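You operate a simulated robot arm through the tools that you are given. There is no shell and no other tool.

The job below is to be done with a simulated robot arm. You get a single attempt, and the scene is never put back.

JOB
Unbolt the orange chuck jaw with the green T-key and lay the jaw in the blue tray.
Fine: loosen both square bolts and put the key back.

Only the result counts: the job must be done as asked and must still hold three seconds after the hand-in. Knocking over, shifting, dropping, spilling or breaking anything else fails it.

ROBOT AND FRAMES
A 6-joint arm with a fingered hand, fixed in place. Base frame: the origin is on the floor under the middle of its stand, x ahead of it, y to its left, z up. Lengths are in m, angles in rad, forces in N, time in s.
With the tool pointing down near the work surface it reaches from about 0.46 to 0.8 m from the base axis. Its first joint turns from -2.897 to 2.897 rad. Payload 4 kg.
The TCP is the grasp point between the finger pads, 0.02 m short of the fingertips. In the tool frame z runs along the fingers and y along their closing line. The gripper opens to 0.14 m; its body begins 0.054 m behind the TCP. The gripper is a hand of 3 fingers: y runs from the thumb to the fingers, the wrist lies at [0, 0, -0.215] in the tool frame, and closing takes about 1.5 s.
Orientation is that of the tool frame in the base frame, as a unit quaternion [x, y, z, w]. With the fingers straight down and closing along the base's y, the tool's x points along the base's -x, its y along +y and its z along -z.

CONTROLS
- The arm moves only by the tool servo_tool. Its argument "rows" is a list of rows, each a list of 2 entries, a list of its own where there are three numbers: the shift along the base's x, y, z in units of 200 mm (1.0 is 200 mm), then the turn, a rotation vector about the base's x, y, z in units of 180 degrees (1.0 is 180 degrees). In form: [[[tx, ty, tz], [ax, ay, az]], ...]. A call has 1 to 20 rows; each row is the pose to reach, as a shift and turn from the pose commanded when the call began. "gripper" is the closure, from 0 (fully open) to 1 (shut), set as the call begins (left out, the last holds). A call with a number of a shift or a turn outside -1 to 1 is refused whole. A row lasts 0.2 s, in which the tool goes at most 0.05 m and 0.15 rad; a call with a longer step from one row to the next is refused whole, and so is a gripper value outside its range. A pose out of reach is approached as far as the arm can. The call stops where the force on the tool passes 40 N (or 10 N more than at its start, if that is more) or the arm is blocked; 0.2 s more then pass. The fingers move at their own pace (about 0.045 m/s each) and stop on an object; they squeeze with about 26 N. The grip force told is the motor's: it shows also when the fingers shut on nothing. Time passes only in rows, and 0.2 s behind the last, so rows that repeat a pose let the fingers close. The reply holds the time, the measured pose of the TCP, the force on the tool along the base axes, the opening and the grip force, in the units named above and with some noise, with the torque about the TCP (base axes, N m) and any sound that the robot's microphone picked up.
- Cameras (640 x 400 px; columns grow to the right, rows downward): "scene" is fixed at [0.3962, 0.4895, 1.4001]; the picture's right is [-1.00, -0.09, 0.00], its down [-0.03, 0.37, -0.93] and it looks along [0.08, -0.92, -0.38] (base axes); focal length 366 px, centre (320, 200). "wrist" rides on the gripper at [0.074, -0.043, -0.079] in the tool frame; the picture's right is [0.50, 0.87, 0.00], its down [-0.59, 0.34, -0.73] and it looks along [-0.64, 0.37, 0.68] (tool axes); focal length 275 px, centre (320, 200). There is no depth. A picture from a camera that has moved, and an enlarged one, comes with that camera's place and axes in the base frame and with its lens. The place of the scene camera against the robot may be out by one fixed shift of up to 0.012 m in any direction.
- grab_frame(camera): a new picture of that camera. The clock stands still meanwhile.
- move_column(by): moves the trunk up (or, below 0, down) by that many m; the arm rides with it, the base frame stays. It gives what a move gives, with no picture.
- finger_targets(finger1, finger2, thumb_bend): sets how far each is bent, from 0 (flat) to 1 (curled in); at 0.3 the hand is open as for a grip, at 0.7 the pads meet at the TCP. One left out holds its place. A second passes; each finger stops where it meets its share of the squeeze, and holds until it gets a number again. A gripper value or a shape takes the hand back. It gives what a move gives, with no picture; readings hold the bend of each and the force on the fingers (four entries, about 0 where the hand has none), thumb and palm.
- set_grasp(shape): the hand has 3 fingers and takes this shape, open, in about a second: jaw (thumb against the fingers, like two jaws); tri (thumb and two fingers); tip (a fingertip pinch); poke (one finger out to press); point (the index stretched); flat (the hand flat); cup (the hand cupped); fist (a fist). The gripper value then closes the fingers along that shape, each until it touches; the sizes above hold for jaw. It gives what a move gives, with no picture.
- close_up(camera, box): a new picture of the part [left, top, right, bottom] of that camera's present view, enlarged. The clock stands still meanwhile.
- close_job(): hands the job in; it is judged then, once.

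Places have to be worked out from the pictures, the camera data and where the tool is seen. Open the gripper and draw the arm clear of the work before you hand the job in, unless the task says otherwise.

The tools are called after "Emit:" as a command line: name --argument value ..., lists and objects as JSON in quotes. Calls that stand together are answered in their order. servo_tool: Moves the arm, as the interface text tells. Its arguments: {"type":"object","properties":{"rows":{"type":"array"},"gripper":{"type":"number"}},"required":["rows"]} The other tools are called the same way: move_column (by) moves the trunk up or down; set_grasp (shape) gives the hand a shape; finger_targets (finger1, finger2, thumb_bend) moves the fingers one by one; grab_frame (camera) takes a picture; close_up (camera, box) takes an enlarged picture of a part of a camera's view; close_job () hands the job in.

At the start:

```text
time: 0.0
tool_pos: [0.3316, -0.2619, 1.1943]
tcp_rot: [0.0, 1.0, 0.0, 0.0]
wrist_force: [0.4, -0.3, 0.0]
moment: [0.02, 0.01, -0.02]
opening: 0.1399
finger_force: 0.1
shape: jaw
bend: [0.3, 0.3, 0.3]
finger forces: [0.0, 0.1, 0.0, 0.0, 0.0, 0.1]
trunk travel left (down, up): [-0.125, 0.465]
```

scene: 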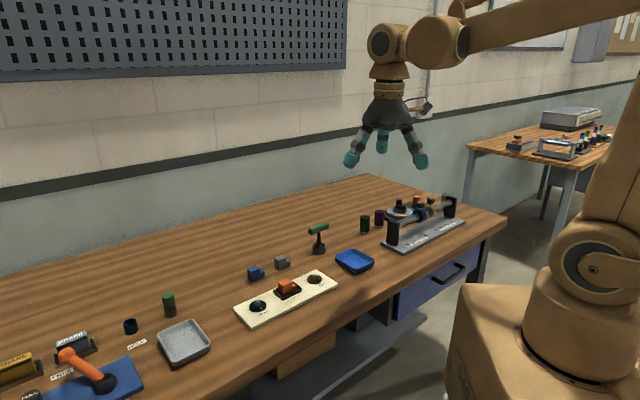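
wrist: 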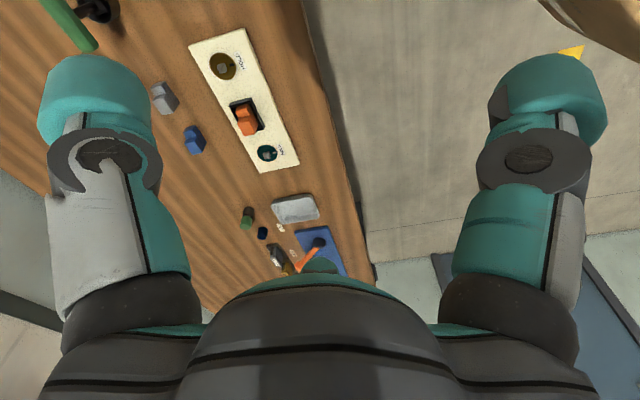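

I'll begin by looking closer at the fixture, the key and the tray before moving.

Emit:
close_up --camera "scene" --box '[220, 210, 400, 330]'

Emit:
close_up --camera "wrist" --box '[180, 20, 320, 180]'

Emit:
close_up --camera "scene" --box '[290, 180, 480, 290]'

```text
3.33 times, centred on (310, 270) of scene
camera zoom: at [0.3962, 0.4895, 1.4001], right [-1.0, -0.09, 0.0], down [-0.03, 0.37, -0.93], along [0.08, -0.92, -0.38], focal length 1221 px, centre (353, -33)
```

zoom: 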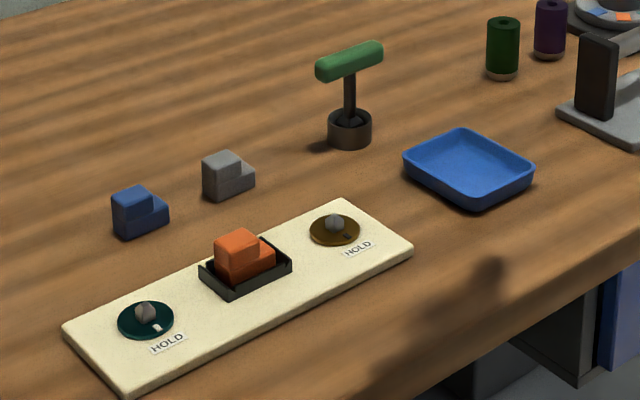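

```text
2.50 times, centred on (250, 100) of wrist
camera zoom: at [0.2572, -0.3037, 1.2727], right [-0.5, 0.87, 0.0], down [0.59, 0.34, 0.73], along [0.64, 0.37, -0.68], focal length 688 px, centre (495, 450)
```

zoom: 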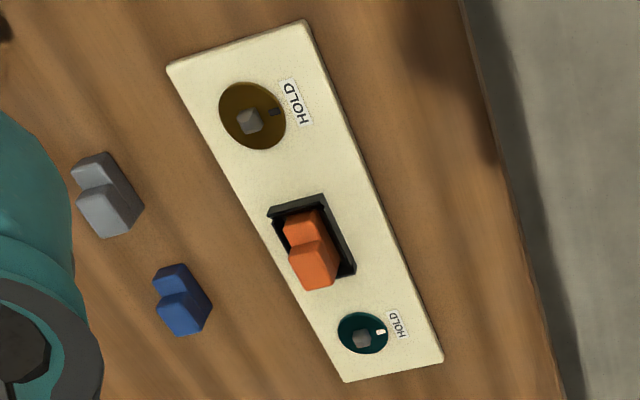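

```text
3.37 times, centred on (385, 235) of scene
camera zoom: at [0.3962, 0.4895, 1.4001], right [-1.0, -0.09, 0.0], down [-0.03, 0.37, -0.93], along [0.08, -0.92, -0.38], focal length 1234 px, centre (101, 82)
```

zoom: 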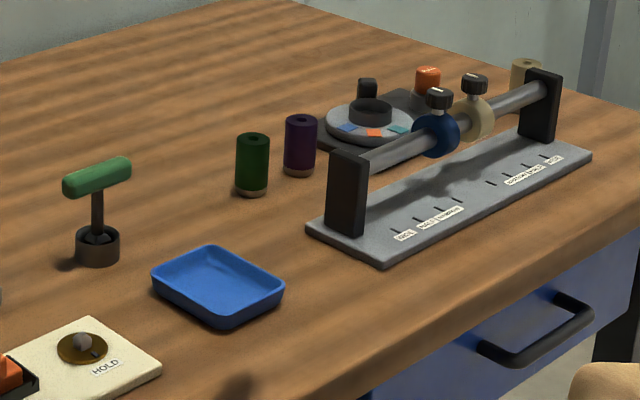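

The pictures put the jaw near (0.55, -0.28, 0.83), the bolts near (0.49, -0.35) and (0.62, -0.22), the key near (0.49, -0.52) and the table at about z 0.80. I'll move to a spot where the wrist camera looks at the fixture from above.

Emit:
servo_tool --rows '[[[0.016, -0.143, -0.144], [0, 0, 0]], [[0.032, -0.286, -0.288], [0, 0, 0]], [[0.048, -0.429, -0.432], [0, 0, 0]], [[0.064, -0.572, -0.576], [0, 0, 0]], [[0.08, -0.715, -0.72], [0, 0, 0]], [[0.08, -0.715, -0.72], [0, 0, 0]]]'

Emit:
grab_frame --camera "wrist"

```text
time: 1.4
tool_pos: [0.3448, -0.4066, 1.0491]
tcp_rot: [-0.001, 1.0, 0.001, 0.0]
wrist_force: [0.0, -0.7, -0.2]
moment: [-0.02, 0.01, -0.03]
opening: 0.1399
finger_force: 0.1
shape: jaw
bend: [0.3, 0.3, 0.3]
finger forces: [0.0, 0.0, 0.0, 0.0, 0.0, 0.0]
trunk travel left (down, up): [-0.125, 0.465]
```

```text
taken
camera wrist: at [0.2703, -0.4483, 1.129], right [-0.5, 0.87, 0.0], down [0.59, 0.34, 0.73], along [0.64, 0.37, -0.68], focal length 275 px, centre (320, 200)
```

wrist: 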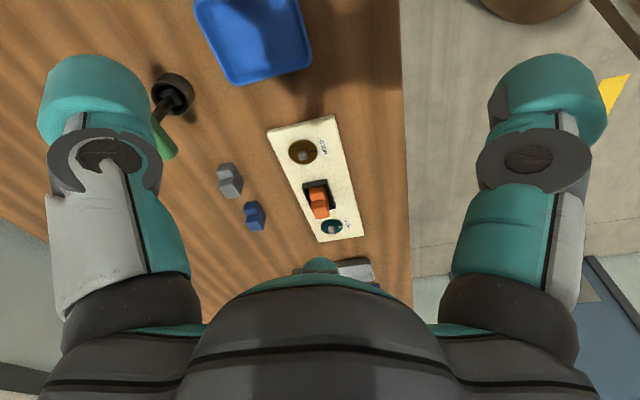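

Emit:
close_up --camera "wrist" --box '[250, 100, 400, 250]'

Emit:
close_up --camera "wrist" --box '[130, 0, 330, 170]'

Emit:
close_up --camera "scene" --box '[230, 265, 345, 330]'

Emit:
close_up --camera "scene" --box '[295, 215, 345, 260]'

```text
2.67 times, centred on (325, 175) of wrist
camera zoom: at [0.2703, -0.4483, 1.129], right [-0.5, 0.87, 0.0], down [0.59, 0.34, 0.73], along [0.64, 0.37, -0.68], focal length 734 px, centre (307, 267)
```

zoom: 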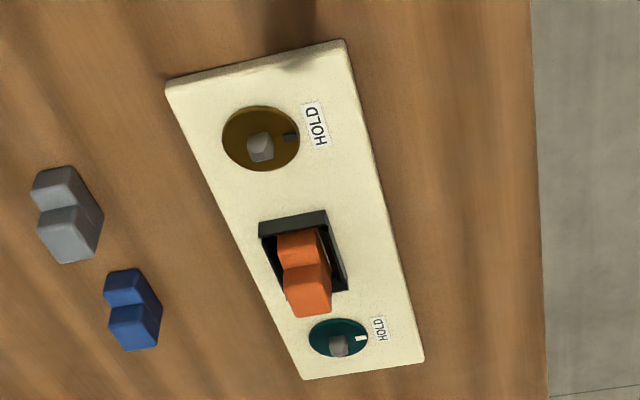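

```text
2.35 times, centred on (230, 85) of wrist
camera zoom: at [0.2703, -0.4483, 1.129], right [-0.5, 0.87, 0.0], down [0.59, 0.34, 0.73], along [0.64, 0.37, -0.68], focal length 648 px, centre (532, 471)
```

zoom: 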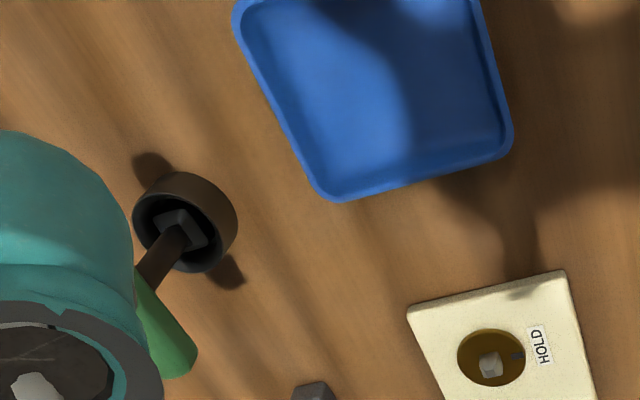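

```text
5.57 times, centred on (288, 298) of scene
camera zoom: at [0.3962, 0.4895, 1.4001], right [-1.0, -0.09, 0.0], down [-0.03, 0.37, -0.93], along [0.08, -0.92, -0.38], focal length 2039 px, centre (501, -343)
```

zoom: 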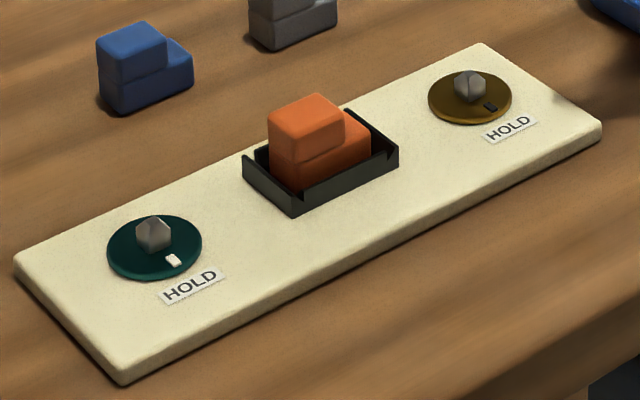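

```text
8.89 times, centred on (320, 238) of scene
camera zoom: at [0.3962, 0.4895, 1.4001], right [-1.0, -0.09, 0.0], down [-0.03, 0.37, -0.93], along [0.08, -0.92, -0.38], focal length 3257 px, centre (320, -133)
```

zoom: 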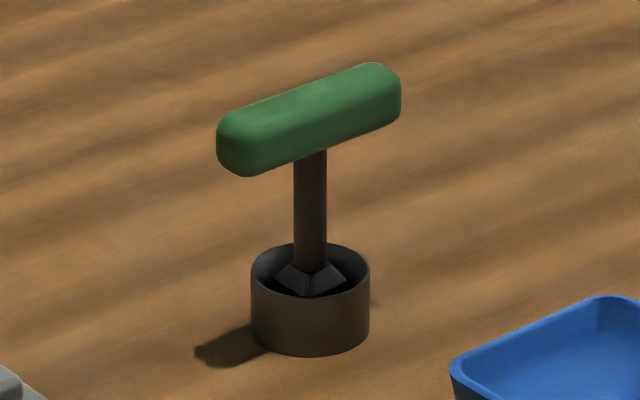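

Triangulating from the two wrist views gives bolts at about (0.490, -0.350) and (0.617, -0.223), with the discs at z≈0.815. Next I'll move so the wrist camera looks at the key and tray.

Emit:
servo_tool --rows '[[[-0.03, -0.2, 0], [0, 0, 0]], [[-0.06, -0.4, 0], [0, 0, 0]], [[-0.09, -0.6, 0], [0, 0, 0]], [[-0.12, -0.8, 0], [0, 0, 0]], [[-0.15, -1.0, 0], [0, 0, 0]], [[-0.15, -1.0, 0], [0, 0, 0]]]'

Emit:
grab_frame --camera "wrist"

Emit:
close_up --camera "wrist" --box '[240, 120, 400, 280]'

```text
time: 2.8
tool_pos: [0.3204, -0.6054, 1.049]
tcp_rot: [0.0, 1.0, 0.0, 0.0]
wrist_force: [0.1, -0.4, 0.2]
moment: [-0.01, -0.03, -0.01]
opening: 0.1399
finger_force: 0.1
shape: jaw
bend: [0.3, 0.3, 0.3]
finger forces: [0.0, 0.0, 0.1, 0.0, 0.0, 0.0]
trunk travel left (down, up): [-0.125, 0.465]
```

```text
taken
camera wrist: at [0.2452, -0.6473, 1.1288], right [-0.5, 0.87, 0.0], down [0.59, 0.34, 0.73], along [0.64, 0.37, -0.68], focal length 275 px, centre (320, 200)
```

wrist: 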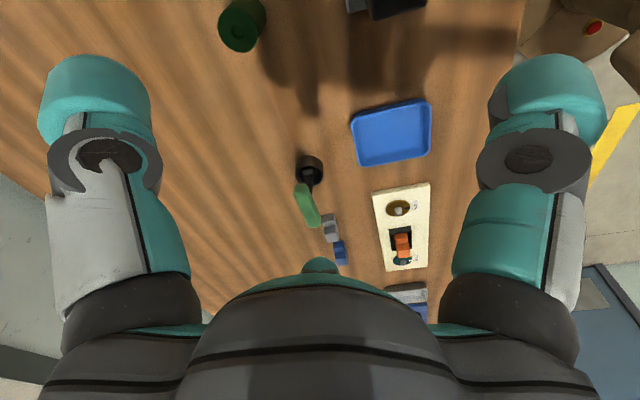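

```text
2.50 times, centred on (320, 200) of wrist
camera zoom: at [0.2452, -0.6473, 1.1288], right [-0.5, 0.87, 0.0], down [0.59, 0.34, 0.73], along [0.64, 0.37, -0.68], focal length 688 px, centre (320, 200)
```

zoom: 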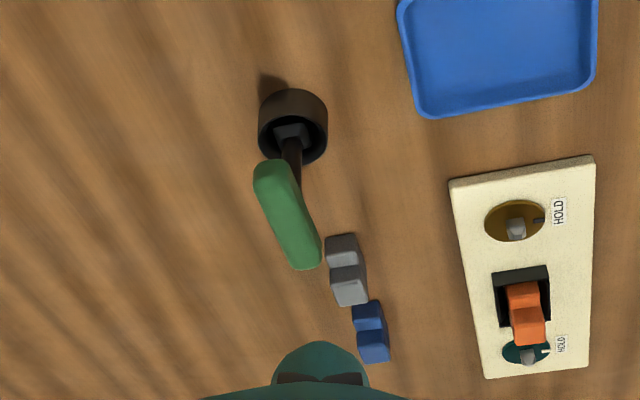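

The key's bar runs at about 45° in the base frame, centred near (0.496, -0.522, 0.882). I'll zoom in on both bolts, the socket and the tray to judge square orientations and clearances.

Emit:
close_up --camera "scene" --box '[246, 292, 274, 320]'

Emit:
close_up --camera "scene" --box '[302, 268, 330, 296]'

Emit:
close_up --camera "wrist" --box '[375, 180, 435, 275]'

Emit:
close_up --camera "wrist" --box '[285, 145, 335, 235]'

```text
14.29 times, centred on (260, 306) of scene
camera zoom: at [0.3962, 0.4895, 1.4001], right [-1.0, -0.09, 0.0], down [-0.03, 0.37, -0.93], along [0.08, -0.92, -0.38], focal length 5234 px, centre (1177, -1314)
```

zoom: 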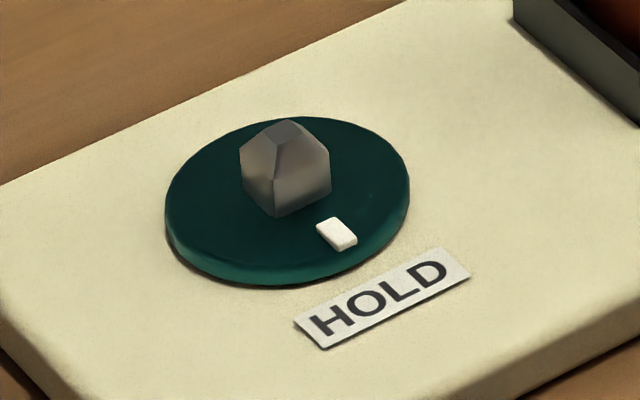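

```text
14.29 times, centred on (316, 282) of scene
camera zoom: at [0.3962, 0.4895, 1.4001], right [-1.0, -0.09, 0.0], down [-0.03, 0.37, -0.93], along [0.08, -0.92, -0.38], focal length 5234 px, centre (377, -971)
```

zoom: 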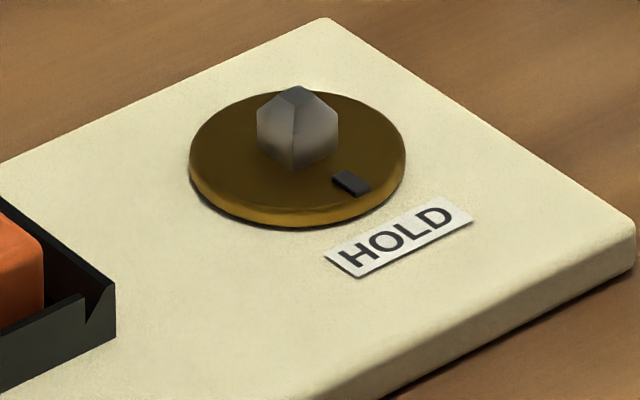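

```text
4.21 times, centred on (405, 228) of wrist
camera zoom: at [0.2452, -0.6473, 1.1288], right [-0.5, 0.87, 0.0], down [0.59, 0.34, 0.73], along [0.64, 0.37, -0.68], focal length 1159 px, centre (-38, 84)
```

zoom: 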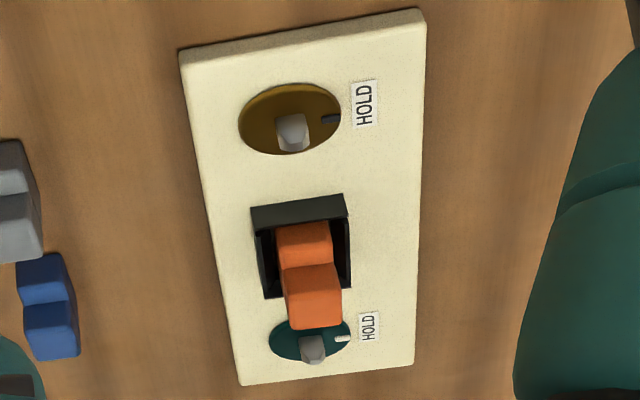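

```text
4.44 times, centred on (310, 190) of wrist
camera zoom: at [0.2452, -0.6473, 1.1288], right [-0.5, 0.87, 0.0], down [0.59, 0.34, 0.73], along [0.64, 0.37, -0.68], focal length 1224 px, centre (364, 244)
```

zoom: 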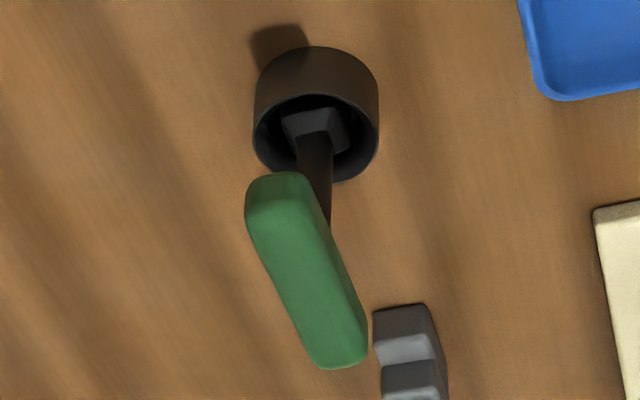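

Both bolts look roughly aligned with the plate and the socket with the bar, all at about 45°. Before gripping the key I'll close the hand in free air to see where the fingers meet.

Emit:
servo_tool --rows '[[[0, 0, 0], [0, 0, 0]], [[0, 0, 0], [0, 0, 0]], [[0, 0, 0], [0, 0, 0]], [[0, 0, 0], [0, 0, 0]], [[0, 0, 0], [0, 0, 0]], [[0, 0, 0], [0, 0, 0]], [[0, 0, 0], [0, 0, 0]], [[0, 0, 0], [0, 0, 0]], [[0, 0, 0], [0, 0, 0]]]' --gripper 0.87

Emit:
grab_frame --camera "wrist"

Emit:
grab_frame --camera "scene"

```text
time: 4.8
tool_pos: [0.32, -0.6056, 1.0498]
tcp_rot: [0.001, 1.0, 0.001, 0.0]
wrist_force: [0.2, -0.8, -0.2]
moment: [0.01, 0.01, 0.0]
opening: 0.0183
finger_force: 0.1
shape: jaw
bend: [0.59, 0.59, 0.53]
finger forces: [0.1, 0.0, 0.1, 0.1, 0.0, 0.0]
trunk travel left (down, up): [-0.125, 0.465]
```

```text
taken
camera wrist: at [0.2453, -0.6472, 1.1287], right [-0.5, 0.87, 0.0], down [0.59, 0.34, 0.73], along [0.64, 0.37, -0.68], focal length 275 px, centre (320, 200)
```

wrist: 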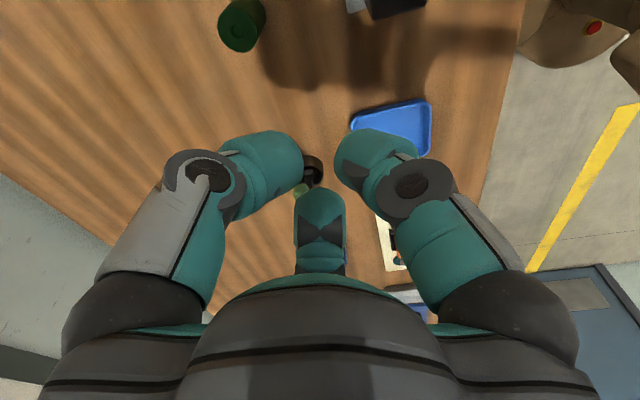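

```text
taken
```

scene: 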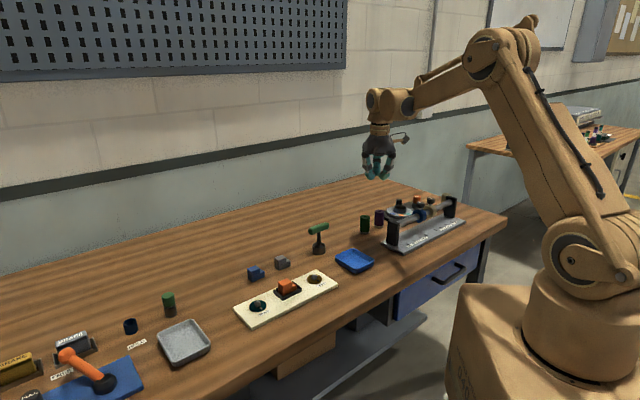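

The fingers close as a centred three-point grip (thumb on one side, two fingers on the other), good for the bar. I'll reopen and go above the key with the closing line turned +45° so that it crosses the bar.

Emit:
servo_tool --rows '[[[0.147, 0.0693, -0.0417], [0, 0, 0.04167]], [[0.294, 0.1387, -0.0833], [0, 0, 0.08333]], [[0.441, 0.208, -0.125], [0, 0, 0.125]], [[0.588, 0.2773, -0.1667], [0, 0, 0.16667]], [[0.735, 0.3467, -0.2083], [0, 0, 0.20833]], [[0.882, 0.416, -0.25], [0, 0, 0.25]], [[0.882, 0.416, -0.25], [0, 0, 0.25]], [[0.882, 0.416, -0.25], [0, 0, 0.25]]]' --gripper 0

Emit:
grab_frame --camera "wrist"

Emit:
close_up --camera "scene" --box '[250, 140, 390, 270]'

```text
time: 6.6
tool_pos: [0.5042, -0.5038, 1.0069]
tcp_rot: [-0.31, 0.951, -0.003, -0.007]
wrist_force: [0.2, -0.1, 0.5]
moment: [-0.02, 0.0, 0.02]
opening: 0.1397
finger_force: 0.0
shape: jaw
bend: [0.3, 0.3, 0.3]
finger forces: [0.0, 0.1, 0.1, 0.0, 0.1, 0.0]
out of reach, approached as far as the arm can: row 4, 5, 6, 7, 8
trunk travel left (down, up): [-0.125, 0.465]
```

```text
taken
camera wrist: at [0.4702, -0.5787, 1.0871], right [-0.91, 0.41, 0.01], down [0.28, 0.63, 0.72], along [0.29, 0.66, -0.69], focal length 275 px, centre (320, 200)
```

wrist: 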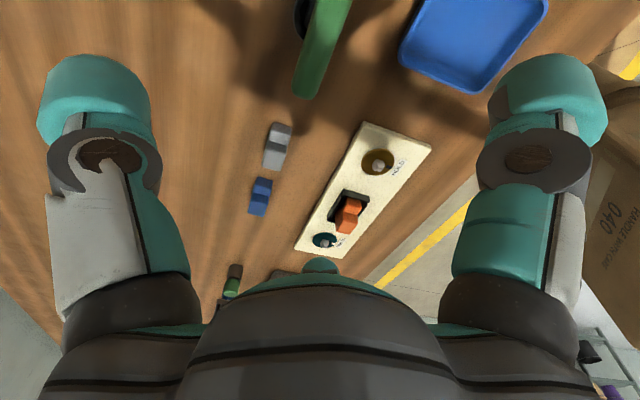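

```text
3.08 times, centred on (320, 205) of scene
camera zoom: at [0.3962, 0.4895, 1.4001], right [-1.0, -0.09, 0.0], down [-0.03, 0.37, -0.93], along [0.08, -0.92, -0.38], focal length 1127 px, centre (320, 185)
```

zoom: 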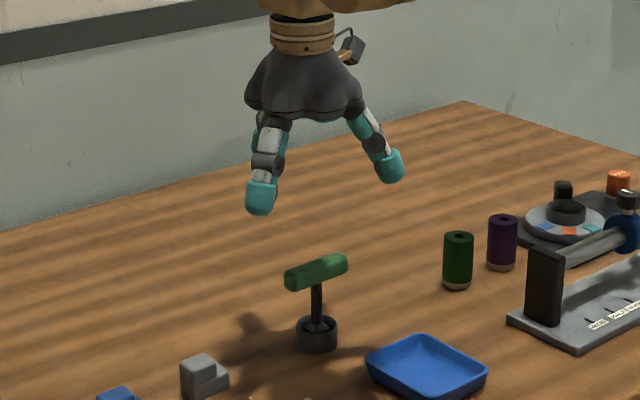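

The turn stopped near +36° and the pose came out slightly off, so the last joint probably meets its limit on that side. I'll turn the other way toward -135°, which is equivalent for the bar and leaves room to turn counter-clockwise.

Emit:
servo_tool --rows '[[[0, 0, 0], [0, 0, -0.045]], [[0, 0, 0], [0, 0, -0.09]], [[0, 0, 0], [0, 0, -0.135]], [[0, 0, 0], [0, 0, -0.18]], [[0, 0, 0], [0, 0, -0.225]], [[0, 0, 0], [0, 0, -0.27]], [[0, 0, 0], [0, 0, -0.315]], [[0, 0, 0], [0, 0, -0.36]], [[0, 0, 0], [0, 0, -0.405]], [[0, 0, 0], [0, 0, -0.45]], [[0, 0, 0], [0, 0, -0.495]], [[0, 0, 0], [0, 0, -0.54]], [[0, 0, 0], [0, 0, -0.585]], [[0, 0, 0], [0, 0, -0.63]], [[0, 0, 0], [0, 0, -0.675]], [[0, 0, 0], [0, 0, -0.72]], [[0, 0, 0], [0, 0, -0.765]], [[0, 0, 0], [0, 0, -0.81]]]'

```text
time: 10.4
tool_pos: [0.5048, -0.5025, 1.0063]
tcp_rot: [0.819, 0.574, 0.006, -0.005]
wrist_force: [-0.2, 1.1, 0.3]
moment: [0.04, 0.0, 0.01]
opening: 0.1399
finger_force: 0.0
shape: jaw
bend: [0.3, 0.3, 0.3]
finger forces: [0.0, 0.1, 0.0, 0.1, 0.0, 0.0]
trunk travel left (down, up): [-0.125, 0.465]
```

The hand is now near -110° yaw with a slight residual tilt of about 0.015 rad. I'll finish the turn to -135°, take out the tilt, and shift back over the key.

Emit:
servo_tool --rows '[[[-0.0105, -0.025, 0], [-0.0011, 0.0006, -0.035]], [[-0.021, -0.05, 0], [-0.0022, 0.0011, -0.07]], [[-0.0315, -0.0747, 0], [-0.0034, 0.0017, -0.105]], [[-0.042, -0.0995, -0.0], [-0.0045, 0.0023, -0.14]], [[-0.042, -0.0995, -0.0], [-0.0045, 0.0023, -0.14]]]'

Emit:
grab_frame --camera "wrist"

Emit:
close_up --camera "scene" --box '[260, 140, 380, 270]'

```text
time: 11.6
tool_pos: [0.4966, -0.5225, 1.0068]
tcp_rot: [0.924, 0.382, -0.001, 0.0]
wrist_force: [-1.1, 0.5, -0.4]
moment: [0.0, -0.07, -0.01]
opening: 0.1399
finger_force: 0.0
shape: jaw
bend: [0.3, 0.3, 0.3]
finger forces: [0.0, 0.0, 0.1, 0.0, 0.1, 0.0]
trunk travel left (down, up): [-0.125, 0.465]
```

```text
taken
camera wrist: at [0.5174, -0.4387, 1.0863], right [0.97, -0.26, 0.0], down [-0.18, -0.66, 0.73], along [-0.19, -0.71, -0.68], focal length 275 px, centre (320, 200)
```

wrist: 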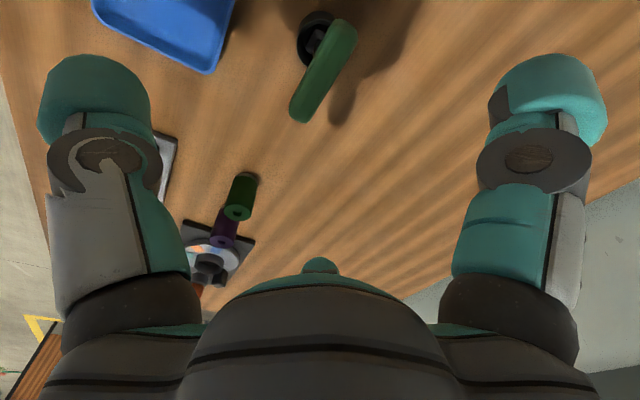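

```text
3.08 times, centred on (320, 205) of scene
camera zoom: at [0.3962, 0.4895, 1.4001], right [-1.0, -0.09, 0.0], down [-0.03, 0.37, -0.93], along [0.08, -0.92, -0.38], focal length 1127 px, centre (320, 185)
```

zoom: 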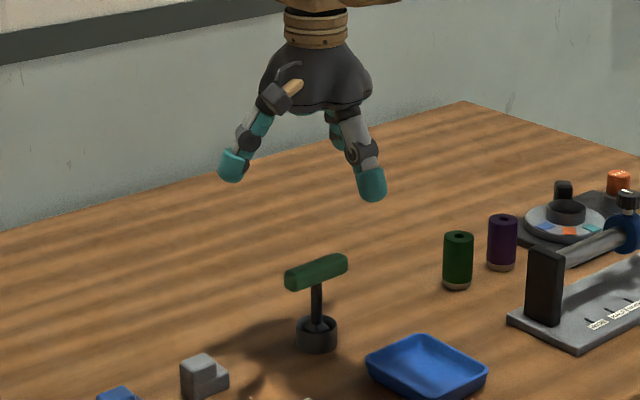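

Now straight above with yaw -135°. Zooming on the handle to get its exact centre and angle.

Emit:
close_up --camera "wrist" --box '[270, 0, 380, 130]'

```text
3.08 times, centred on (325, 65) of wrist
camera zoom: at [0.5174, -0.4387, 1.0863], right [0.97, -0.26, 0.0], down [-0.18, -0.66, 0.73], along [-0.19, -0.71, -0.68], focal length 847 px, centre (305, 615)
```

zoom: 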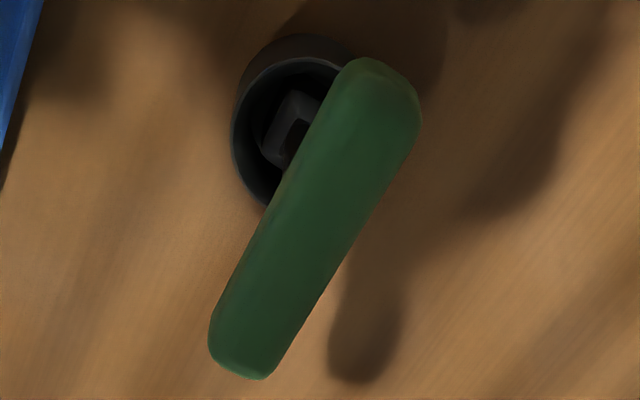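

The bar's centre works out to (0.495, -0.523), with its angle about 45°. I'll descend with the hand open until the TCP is at bar height, about 0.883.

Emit:
servo_tool --rows '[[[-0.004, -0.001, -0.15], [0, 0, 0]], [[-0.008, -0.0025, -0.3], [0, 0, 0]], [[-0.008, -0.0025, -0.42], [0, 0, 0]], [[-0.008, -0.0025, -0.52], [0, 0, 0]], [[-0.008, -0.0025, -0.619], [0, 0, 0]], [[-0.008, -0.0025, -0.619], [0, 0, 0]]]'

Emit:
grab_frame --camera "wrist"

Emit:
close_up --camera "scene" --box '[270, 170, 370, 270]'

```text
time: 13.0
tool_pos: [0.4935, -0.5233, 0.883]
tcp_rot: [0.924, 0.383, 0.0, 0.0]
wrist_force: [-0.1, -0.1, 0.3]
moment: [0.01, 0.02, -0.02]
opening: 0.14
finger_force: 0.1
shape: jaw
bend: [0.3, 0.3, 0.3]
finger forces: [0.0, 0.1, 0.0, 0.0, 0.1, 0.1]
trunk travel left (down, up): [-0.125, 0.465]
```

```text
taken
camera wrist: at [0.515, -0.4401, 0.9621], right [0.97, -0.26, 0.0], down [-0.17, -0.66, 0.73], along [-0.19, -0.71, -0.68], focal length 275 px, centre (320, 200)
```

wrist: 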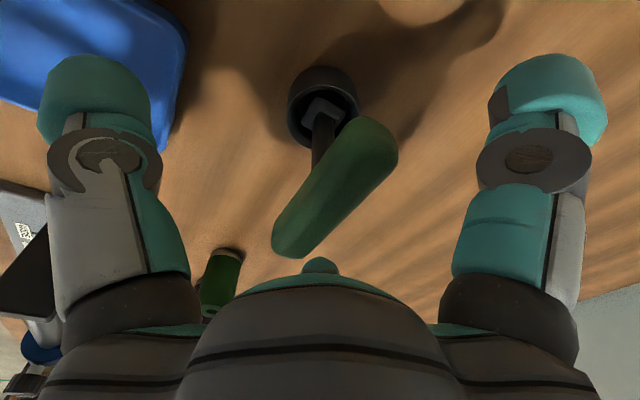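

```text
4.00 times, centred on (320, 220) of scene
camera zoom: at [0.3962, 0.4895, 1.4001], right [-1.0, -0.09, 0.0], down [-0.03, 0.37, -0.93], along [0.08, -0.92, -0.38], focal length 1466 px, centre (320, 120)
```

zoom: 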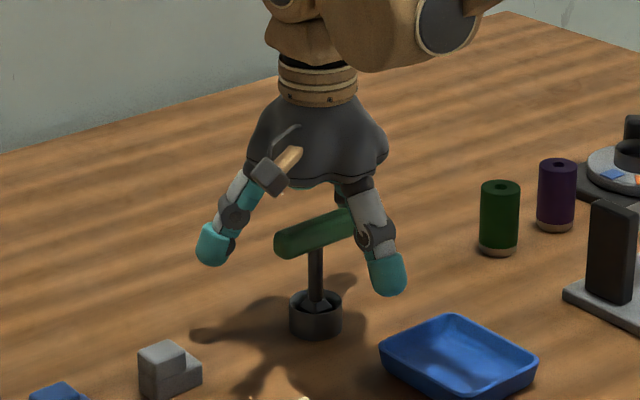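

With perspective allowed for, the bar's centre lies within about 2 mm of the TCP. Closing the hand on the bar.

Emit:
servo_tool --rows '[[[0, 0, 0], [0, 0, 0]], [[0, 0, 0], [0, 0, 0]], [[0, 0, 0], [0, 0, 0]], [[0, 0, 0], [0, 0, 0]], [[0, 0, 0], [0, 0, 0]], [[0, 0, 0], [0, 0, 0]], [[0, 0, 0], [0, 0, 0]], [[0, 0, 0], [0, 0, 0]], [[0, 0, 0], [0, 0, 0]], [[0, 0, 0], [0, 0, 0]]]' --gripper 1

Emit:
grab_frame --camera "wrist"

Emit:
close_up --camera "scene" --box '[270, 170, 370, 270]'

```text
time: 15.2
tool_pos: [0.493, -0.5239, 0.8833]
tcp_rot: [0.924, 0.382, 0.0, -0.001]
wrist_force: [-1.6, 2.0, 0.3]
moment: [0.14, 0.1, 0.02]
opening: 0.026
finger_force: 26.0
shape: jaw
bend: [0.97, 0.97, 0.48]
finger forces: [15.1, 15.2, 0.0, 0.0, 31.0, 0.0]
trunk travel left (down, up): [-0.125, 0.465]
```

```text
taken
camera wrist: at [0.515, -0.4401, 0.9624], right [0.97, -0.26, 0.0], down [-0.17, -0.66, 0.73], along [-0.19, -0.71, -0.68], focal length 275 px, centre (320, 200)
```

wrist: 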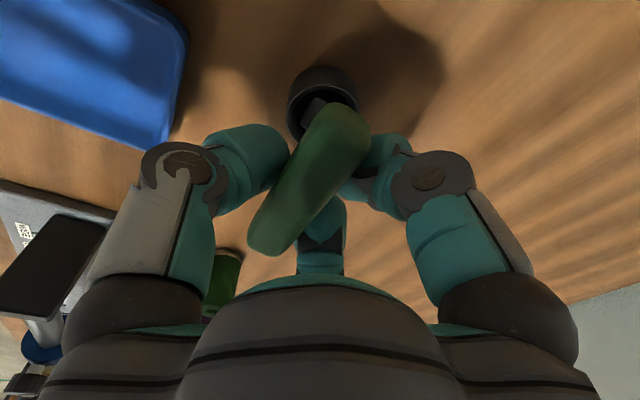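

```text
4.00 times, centred on (320, 220) of scene
camera zoom: at [0.3962, 0.4895, 1.4001], right [-1.0, -0.09, 0.0], down [-0.03, 0.37, -0.93], along [0.08, -0.92, -0.38], focal length 1466 px, centre (320, 120)
```

zoom: 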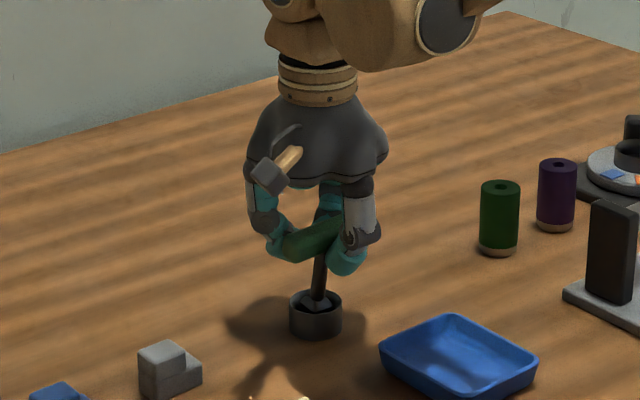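

The grip holds (15+15 vs 31 N), but the fingers bent much more than the thumb, so the bar may have been pushed toward the thumb. Zooming in to check for tilt.

Emit:
close_up --camera "scene" --box '[295, 210, 350, 260]'

Emit:
close_up --camera "wrist" --box '[230, 60, 410, 270]'

```text
8.00 times, centred on (322, 235) of scene
camera zoom: at [0.3962, 0.4895, 1.4001], right [-1.0, -0.09, 0.0], down [-0.03, 0.37, -0.93], along [0.08, -0.92, -0.38], focal length 2931 px, centre (300, -80)
```

zoom: 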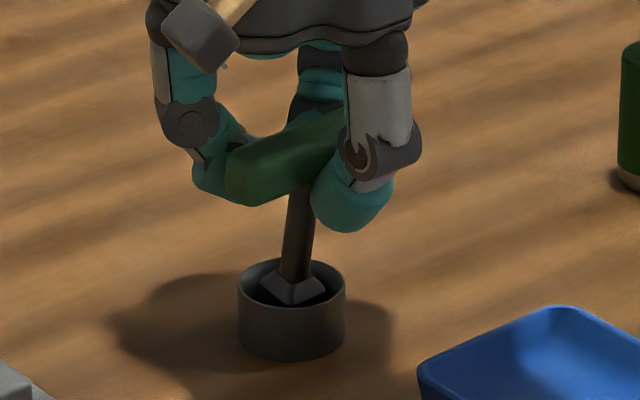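

```text
1.90 times, centred on (320, 165) of wrist
camera zoom: at [0.515, -0.4401, 0.9624], right [0.97, -0.26, 0.0], down [-0.17, -0.66, 0.73], along [-0.19, -0.71, -0.68], focal length 524 px, centre (320, 267)
```

zoom: 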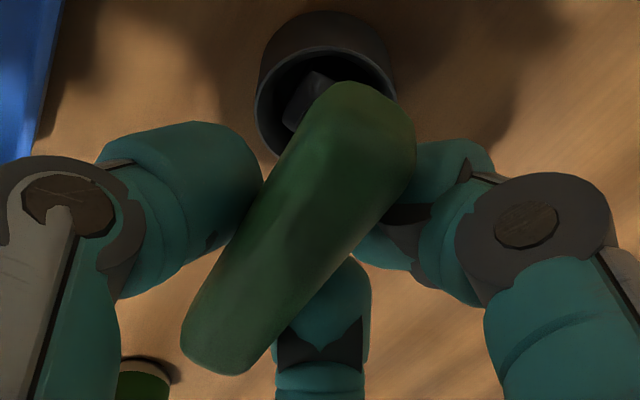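

The key leans about 6° toward the thumb: the fingers pushed the bar roughly 9 mm. I'll open, let it right itself, and shift the hand 9 mm along its +y so the grip settles with the key upright.

Emit:
servo_tool --rows '[[[0, 0, 0], [0, 0, 0]], [[0, 0, 0], [0, 0, 0]], [[0, 0, 0], [0, 0, 0]], [[0, 0, 0], [0, 0, 0]], [[0, 0, 0], [0, 0, 0]], [[0, 0, 0], [0, 0, 0]], [[0, 0, 0], [0, 0, 0]], [[0, 0, 0], [0, 0, 0]]]' --gripper 0

Emit:
close_up --camera "scene" --box '[295, 210, 350, 260]'

Emit:
grab_frame --camera "wrist"

```text
time: 17.0
tool_pos: [0.4921, -0.5249, 0.8834]
tcp_rot: [0.924, 0.383, 0.0, 0.0]
wrist_force: [-0.1, 0.3, 0.3]
moment: [0.03, 0.0, 0.0]
opening: 0.1402
finger_force: 0.1
shape: jaw
bend: [0.3, 0.3, 0.3]
finger forces: [0.1, 0.0, 0.1, 0.0, 0.0, 0.0]
trunk travel left (down, up): [-0.125, 0.465]
```

```text
8.00 times, centred on (322, 235) of scene
camera zoom: at [0.3962, 0.4895, 1.4001], right [-1.0, -0.09, 0.0], down [-0.03, 0.37, -0.93], along [0.08, -0.92, -0.38], focal length 2931 px, centre (300, -80)
```

zoom: 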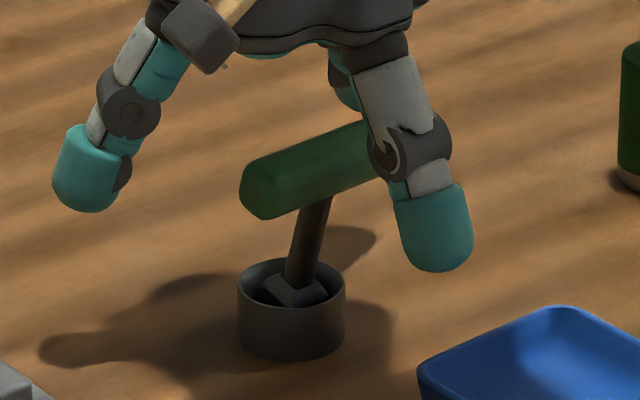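

```text
taken
camera wrist: at [0.5149, -0.4401, 0.9624], right [0.97, -0.26, 0.0], down [-0.17, -0.66, 0.73], along [-0.19, -0.71, -0.68], focal length 275 px, centre (320, 200)
```

wrist: 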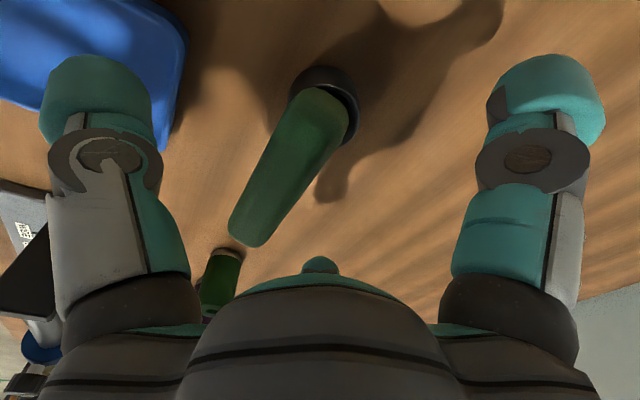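

The key now leans about 13° against the cup wall on the thumb side. I'll use the thumb alone to push the bar back toward upright (its pad then sits about 11 mm from the TCP) before bringing in the fingers.

Emit:
finger_targets --thumb_bend 0.5

Emit:
close_up --camera "scene" --box '[295, 210, 350, 260]'

Emit:
grab_frame --camera "wrist"

```text
time: 18.0
tool_pos: [0.493, -0.5229, 0.8833]
tcp_rot: [0.924, 0.383, 0.0, 0.0]
wrist_force: [-0.3, -0.4, 0.8]
moment: [0.04, 0.01, -0.01]
opening: 0.0955
finger_force: 0.1
shape: fingers
bend: [0.3, 0.3, 0.5]
finger forces: [0.0, 0.0, 0.0, 0.1, 0.0, 0.1]
trunk travel left (down, up): [-0.125, 0.465]
```

```text
8.00 times, centred on (322, 235) of scene
camera zoom: at [0.3962, 0.4895, 1.4001], right [-1.0, -0.09, 0.0], down [-0.03, 0.37, -0.93], along [0.08, -0.92, -0.38], focal length 2931 px, centre (300, -80)
```

zoom: 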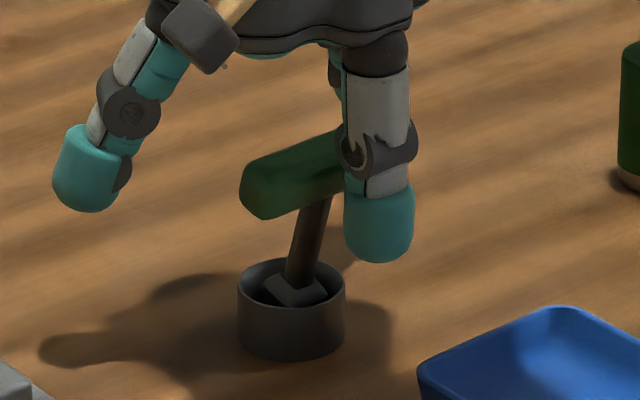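

```text
taken
camera wrist: at [0.5149, -0.4401, 0.9624], right [0.97, -0.26, 0.0], down [-0.17, -0.66, 0.73], along [-0.19, -0.71, -0.68], focal length 275 px, centre (320, 200)
```

wrist: 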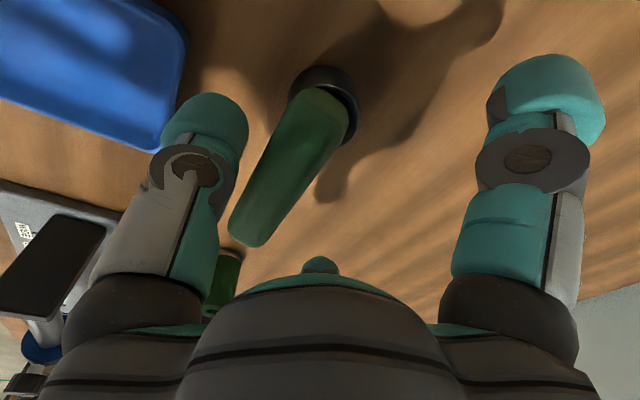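

Thumb at 0.50 hasn't yet reached the bar. Moving it further in, in small steps.

Emit:
finger_targets --thumb_bend 0.57

Emit:
close_up --camera "scene" --box '[295, 210, 350, 260]'

Emit:
grab_frame --camera "wrist"

```text
time: 19.0
tool_pos: [0.4934, -0.5233, 0.8838]
tcp_rot: [0.924, 0.383, 0.0, 0.0]
wrist_force: [-0.5, -0.3, 0.7]
moment: [0.01, -0.01, -0.05]
opening: 0.0868
finger_force: 0.0
shape: fingers
bend: [0.3, 0.3, 0.56]
finger forces: [0.0, 0.1, 0.0, 0.0, 0.0, 0.1]
trunk travel left (down, up): [-0.125, 0.465]
```

```text
8.00 times, centred on (322, 235) of scene
camera zoom: at [0.3962, 0.4895, 1.4001], right [-1.0, -0.09, 0.0], down [-0.03, 0.37, -0.93], along [0.08, -0.92, -0.38], focal length 2931 px, centre (300, -80)
```

zoom: 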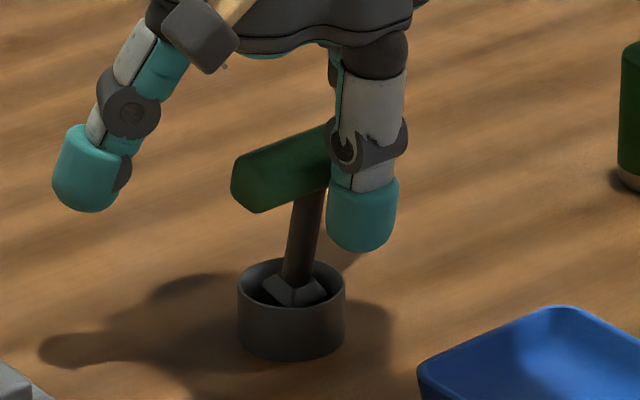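

```text
taken
camera wrist: at [0.515, -0.4401, 0.9624], right [0.97, -0.26, 0.0], down [-0.17, -0.66, 0.73], along [-0.19, -0.71, -0.68], focal length 275 px, centre (320, 200)
```

wrist: 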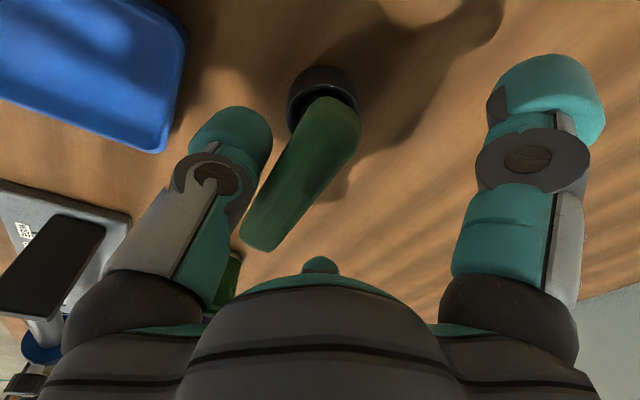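

The thumb is now pushing the bar upright (lean about 9°). Continuing a bit further.

Emit:
finger_targets --thumb_bend 0.63

Emit:
close_up --camera "scene" --box '[295, 210, 350, 260]'

Emit:
grab_frame --camera "wrist"

```text
time: 20.0
tool_pos: [0.4932, -0.5232, 0.8833]
tcp_rot: [0.924, 0.383, 0.0, 0.001]
wrist_force: [0.4, 0.0, -0.3]
moment: [0.03, 0.01, 0.02]
opening: 0.0788
finger_force: 0.0
shape: fingers
bend: [0.3, 0.3, 0.63]
finger forces: [0.0, 0.1, 0.0, 0.0, 0.0, 0.0]
trunk travel left (down, up): [-0.125, 0.465]
```

```text
8.00 times, centred on (322, 235) of scene
camera zoom: at [0.3962, 0.4895, 1.4001], right [-1.0, -0.09, 0.0], down [-0.03, 0.37, -0.93], along [0.08, -0.92, -0.38], focal length 2931 px, centre (300, -80)
```

zoom: 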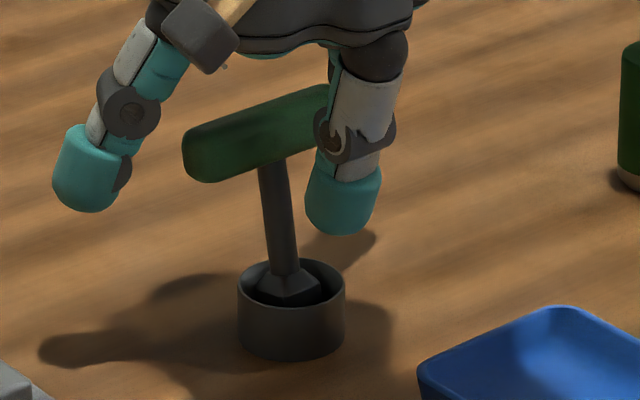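

```text
taken
camera wrist: at [0.5149, -0.4401, 0.9624], right [0.97, -0.26, 0.0], down [-0.17, -0.66, 0.73], along [-0.19, -0.71, -0.68], focal length 275 px, centre (320, 200)
```

wrist: 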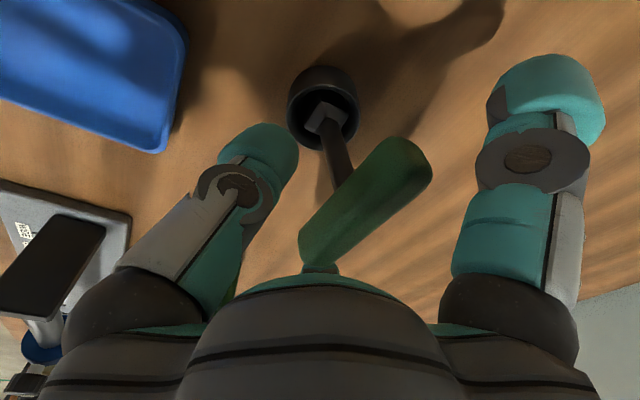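

The key tipped past upright onto the finger side, so I'll now trap it from both sides: set the thumb where the upright bar's face should be and bring both fingers in to push the bar back against it.

Emit:
finger_targets --thumb_bend 0.595 --finger1 0.5 --finger2 0.5

Emit:
close_up --camera "scene" --box '[295, 210, 350, 260]'

Emit:
grab_frame --camera "wrist"

```text
time: 21.0
tool_pos: [0.493, -0.5232, 0.882]
tcp_rot: [0.924, 0.382, -0.001, 0.001]
wrist_force: [0.7, -0.8, 5.6]
moment: [-0.08, -0.09, 0.05]
opening: 0.0619
finger_force: 14.4
shape: fingers
bend: [0.44, 0.44, 0.59]
finger forces: [14.9, 13.6, 0.0, 0.1, 0.0, 0.1]
trunk travel left (down, up): [-0.125, 0.465]
```

```text
8.00 times, centred on (322, 235) of scene
camera zoom: at [0.3962, 0.4895, 1.4001], right [-1.0, -0.09, 0.0], down [-0.03, 0.37, -0.93], along [0.08, -0.92, -0.38], focal length 2931 px, centre (300, -80)
```

zoom: 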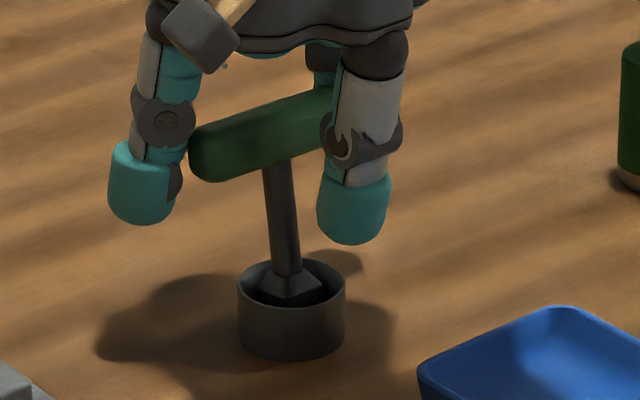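

```text
taken
camera wrist: at [0.5148, -0.4398, 0.9627], right [0.97, -0.26, 0.0], down [-0.17, -0.66, 0.73], along [-0.19, -0.71, -0.68], focal length 275 px, centre (320, 200)
```

wrist: 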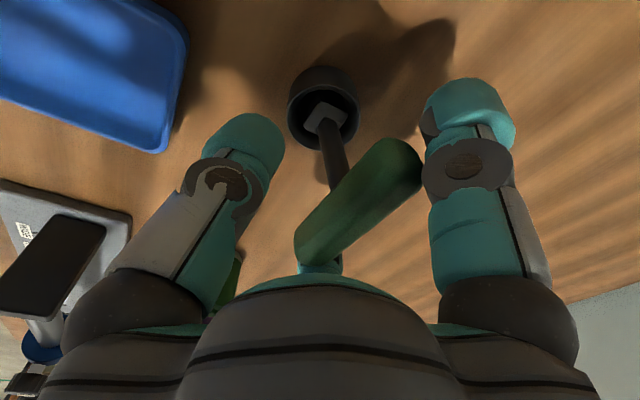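

The fingers touched and stopped at 0.44, and the lean has dropped to about 6°. I'll command them in again in a small step.

Emit:
finger_targets --finger1 0.5 --finger2 0.5

Emit:
close_up --camera "scene" --box '[295, 210, 350, 260]'

Emit:
grab_frame --camera "wrist"

```text
time: 22.0
tool_pos: [0.4929, -0.5234, 0.884]
tcp_rot: [0.924, 0.383, -0.001, 0.001]
wrist_force: [1.6, -0.8, 4.6]
moment: [-0.1, -0.1, 0.03]
opening: 0.0621
finger_force: 13.8
shape: fingers
bend: [0.44, 0.45, 0.59]
finger forces: [14.5, 13.4, 0.0, 0.0, 0.0, 0.1]
trunk travel left (down, up): [-0.125, 0.465]
```

```text
8.00 times, centred on (322, 235) of scene
camera zoom: at [0.3962, 0.4895, 1.4001], right [-1.0, -0.09, 0.0], down [-0.03, 0.37, -0.93], along [0.08, -0.92, -0.38], focal length 2931 px, centre (300, -80)
```

zoom: 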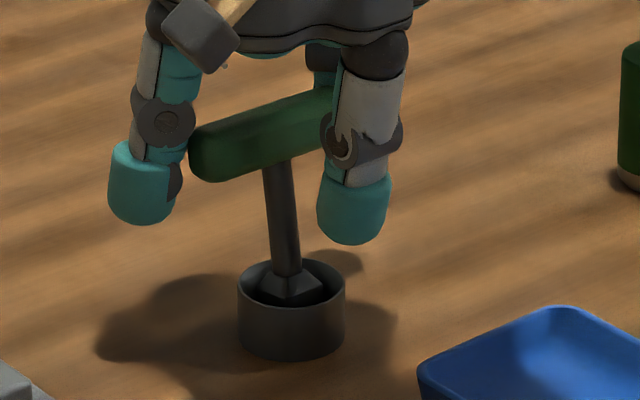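

```text
taken
camera wrist: at [0.5148, -0.4398, 0.9627], right [0.97, -0.26, 0.0], down [-0.17, -0.66, 0.73], along [-0.19, -0.71, -0.68], focal length 275 px, centre (320, 200)
```

wrist: 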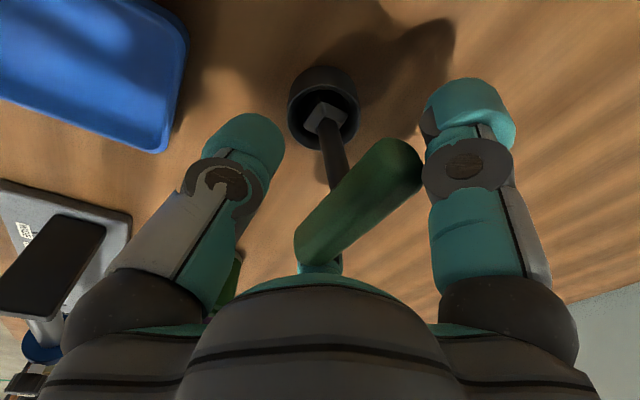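

The net force is small and mostly vertical, so the finger knuckles are just pressing on the bar's top edge. I'll open, shift the hand 9 mm along its +y so the jaw's true meeting plane sits over the cup's axis, and close again.

Emit:
servo_tool --rows '[[[0, 0, 0], [0, 0, 0]], [[0, 0, 0], [0, 0, 0]], [[0, 0, 0], [0, 0, 0]], [[0, 0, 0], [0, 0, 0]], [[0, 0, 0], [0, 0, 0]], [[0.016, -0.016, 0.0], [0, 0, 0]], [[0.035, -0.032, 0.0], [0, 0, 0]], [[0.035, -0.032, 0.0], [0, 0, 0]]]' --gripper 0

Emit:
close_up --camera "scene" --box '[295, 210, 350, 260]'

Emit:
grab_frame --camera "wrist"

```text
time: 23.8
tool_pos: [0.501, -0.5312, 0.8837]
tcp_rot: [0.924, 0.383, 0.0, -0.001]
wrist_force: [0.2, -0.1, -0.5]
moment: [0.01, 0.0, -0.01]
opening: 0.1397
finger_force: 0.0
shape: jaw
bend: [0.3, 0.3, 0.3]
finger forces: [0.0, 0.1, 0.0, 0.1, 0.0, 0.0]
trunk travel left (down, up): [-0.125, 0.465]
```

```text
8.00 times, centred on (322, 235) of scene
camera zoom: at [0.3962, 0.4895, 1.4001], right [-1.0, -0.09, 0.0], down [-0.03, 0.37, -0.93], along [0.08, -0.92, -0.38], focal length 2931 px, centre (300, -80)
```

zoom: 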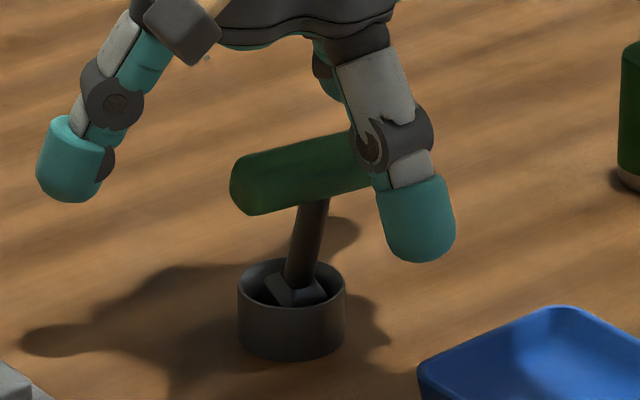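

```text
taken
camera wrist: at [0.5221, -0.4469, 0.9625], right [0.97, -0.26, 0.0], down [-0.17, -0.66, 0.73], along [-0.19, -0.71, -0.68], focal length 275 px, centre (320, 200)
```

wrist: 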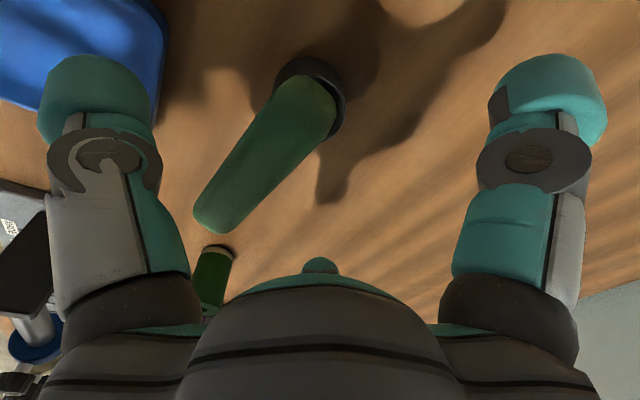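

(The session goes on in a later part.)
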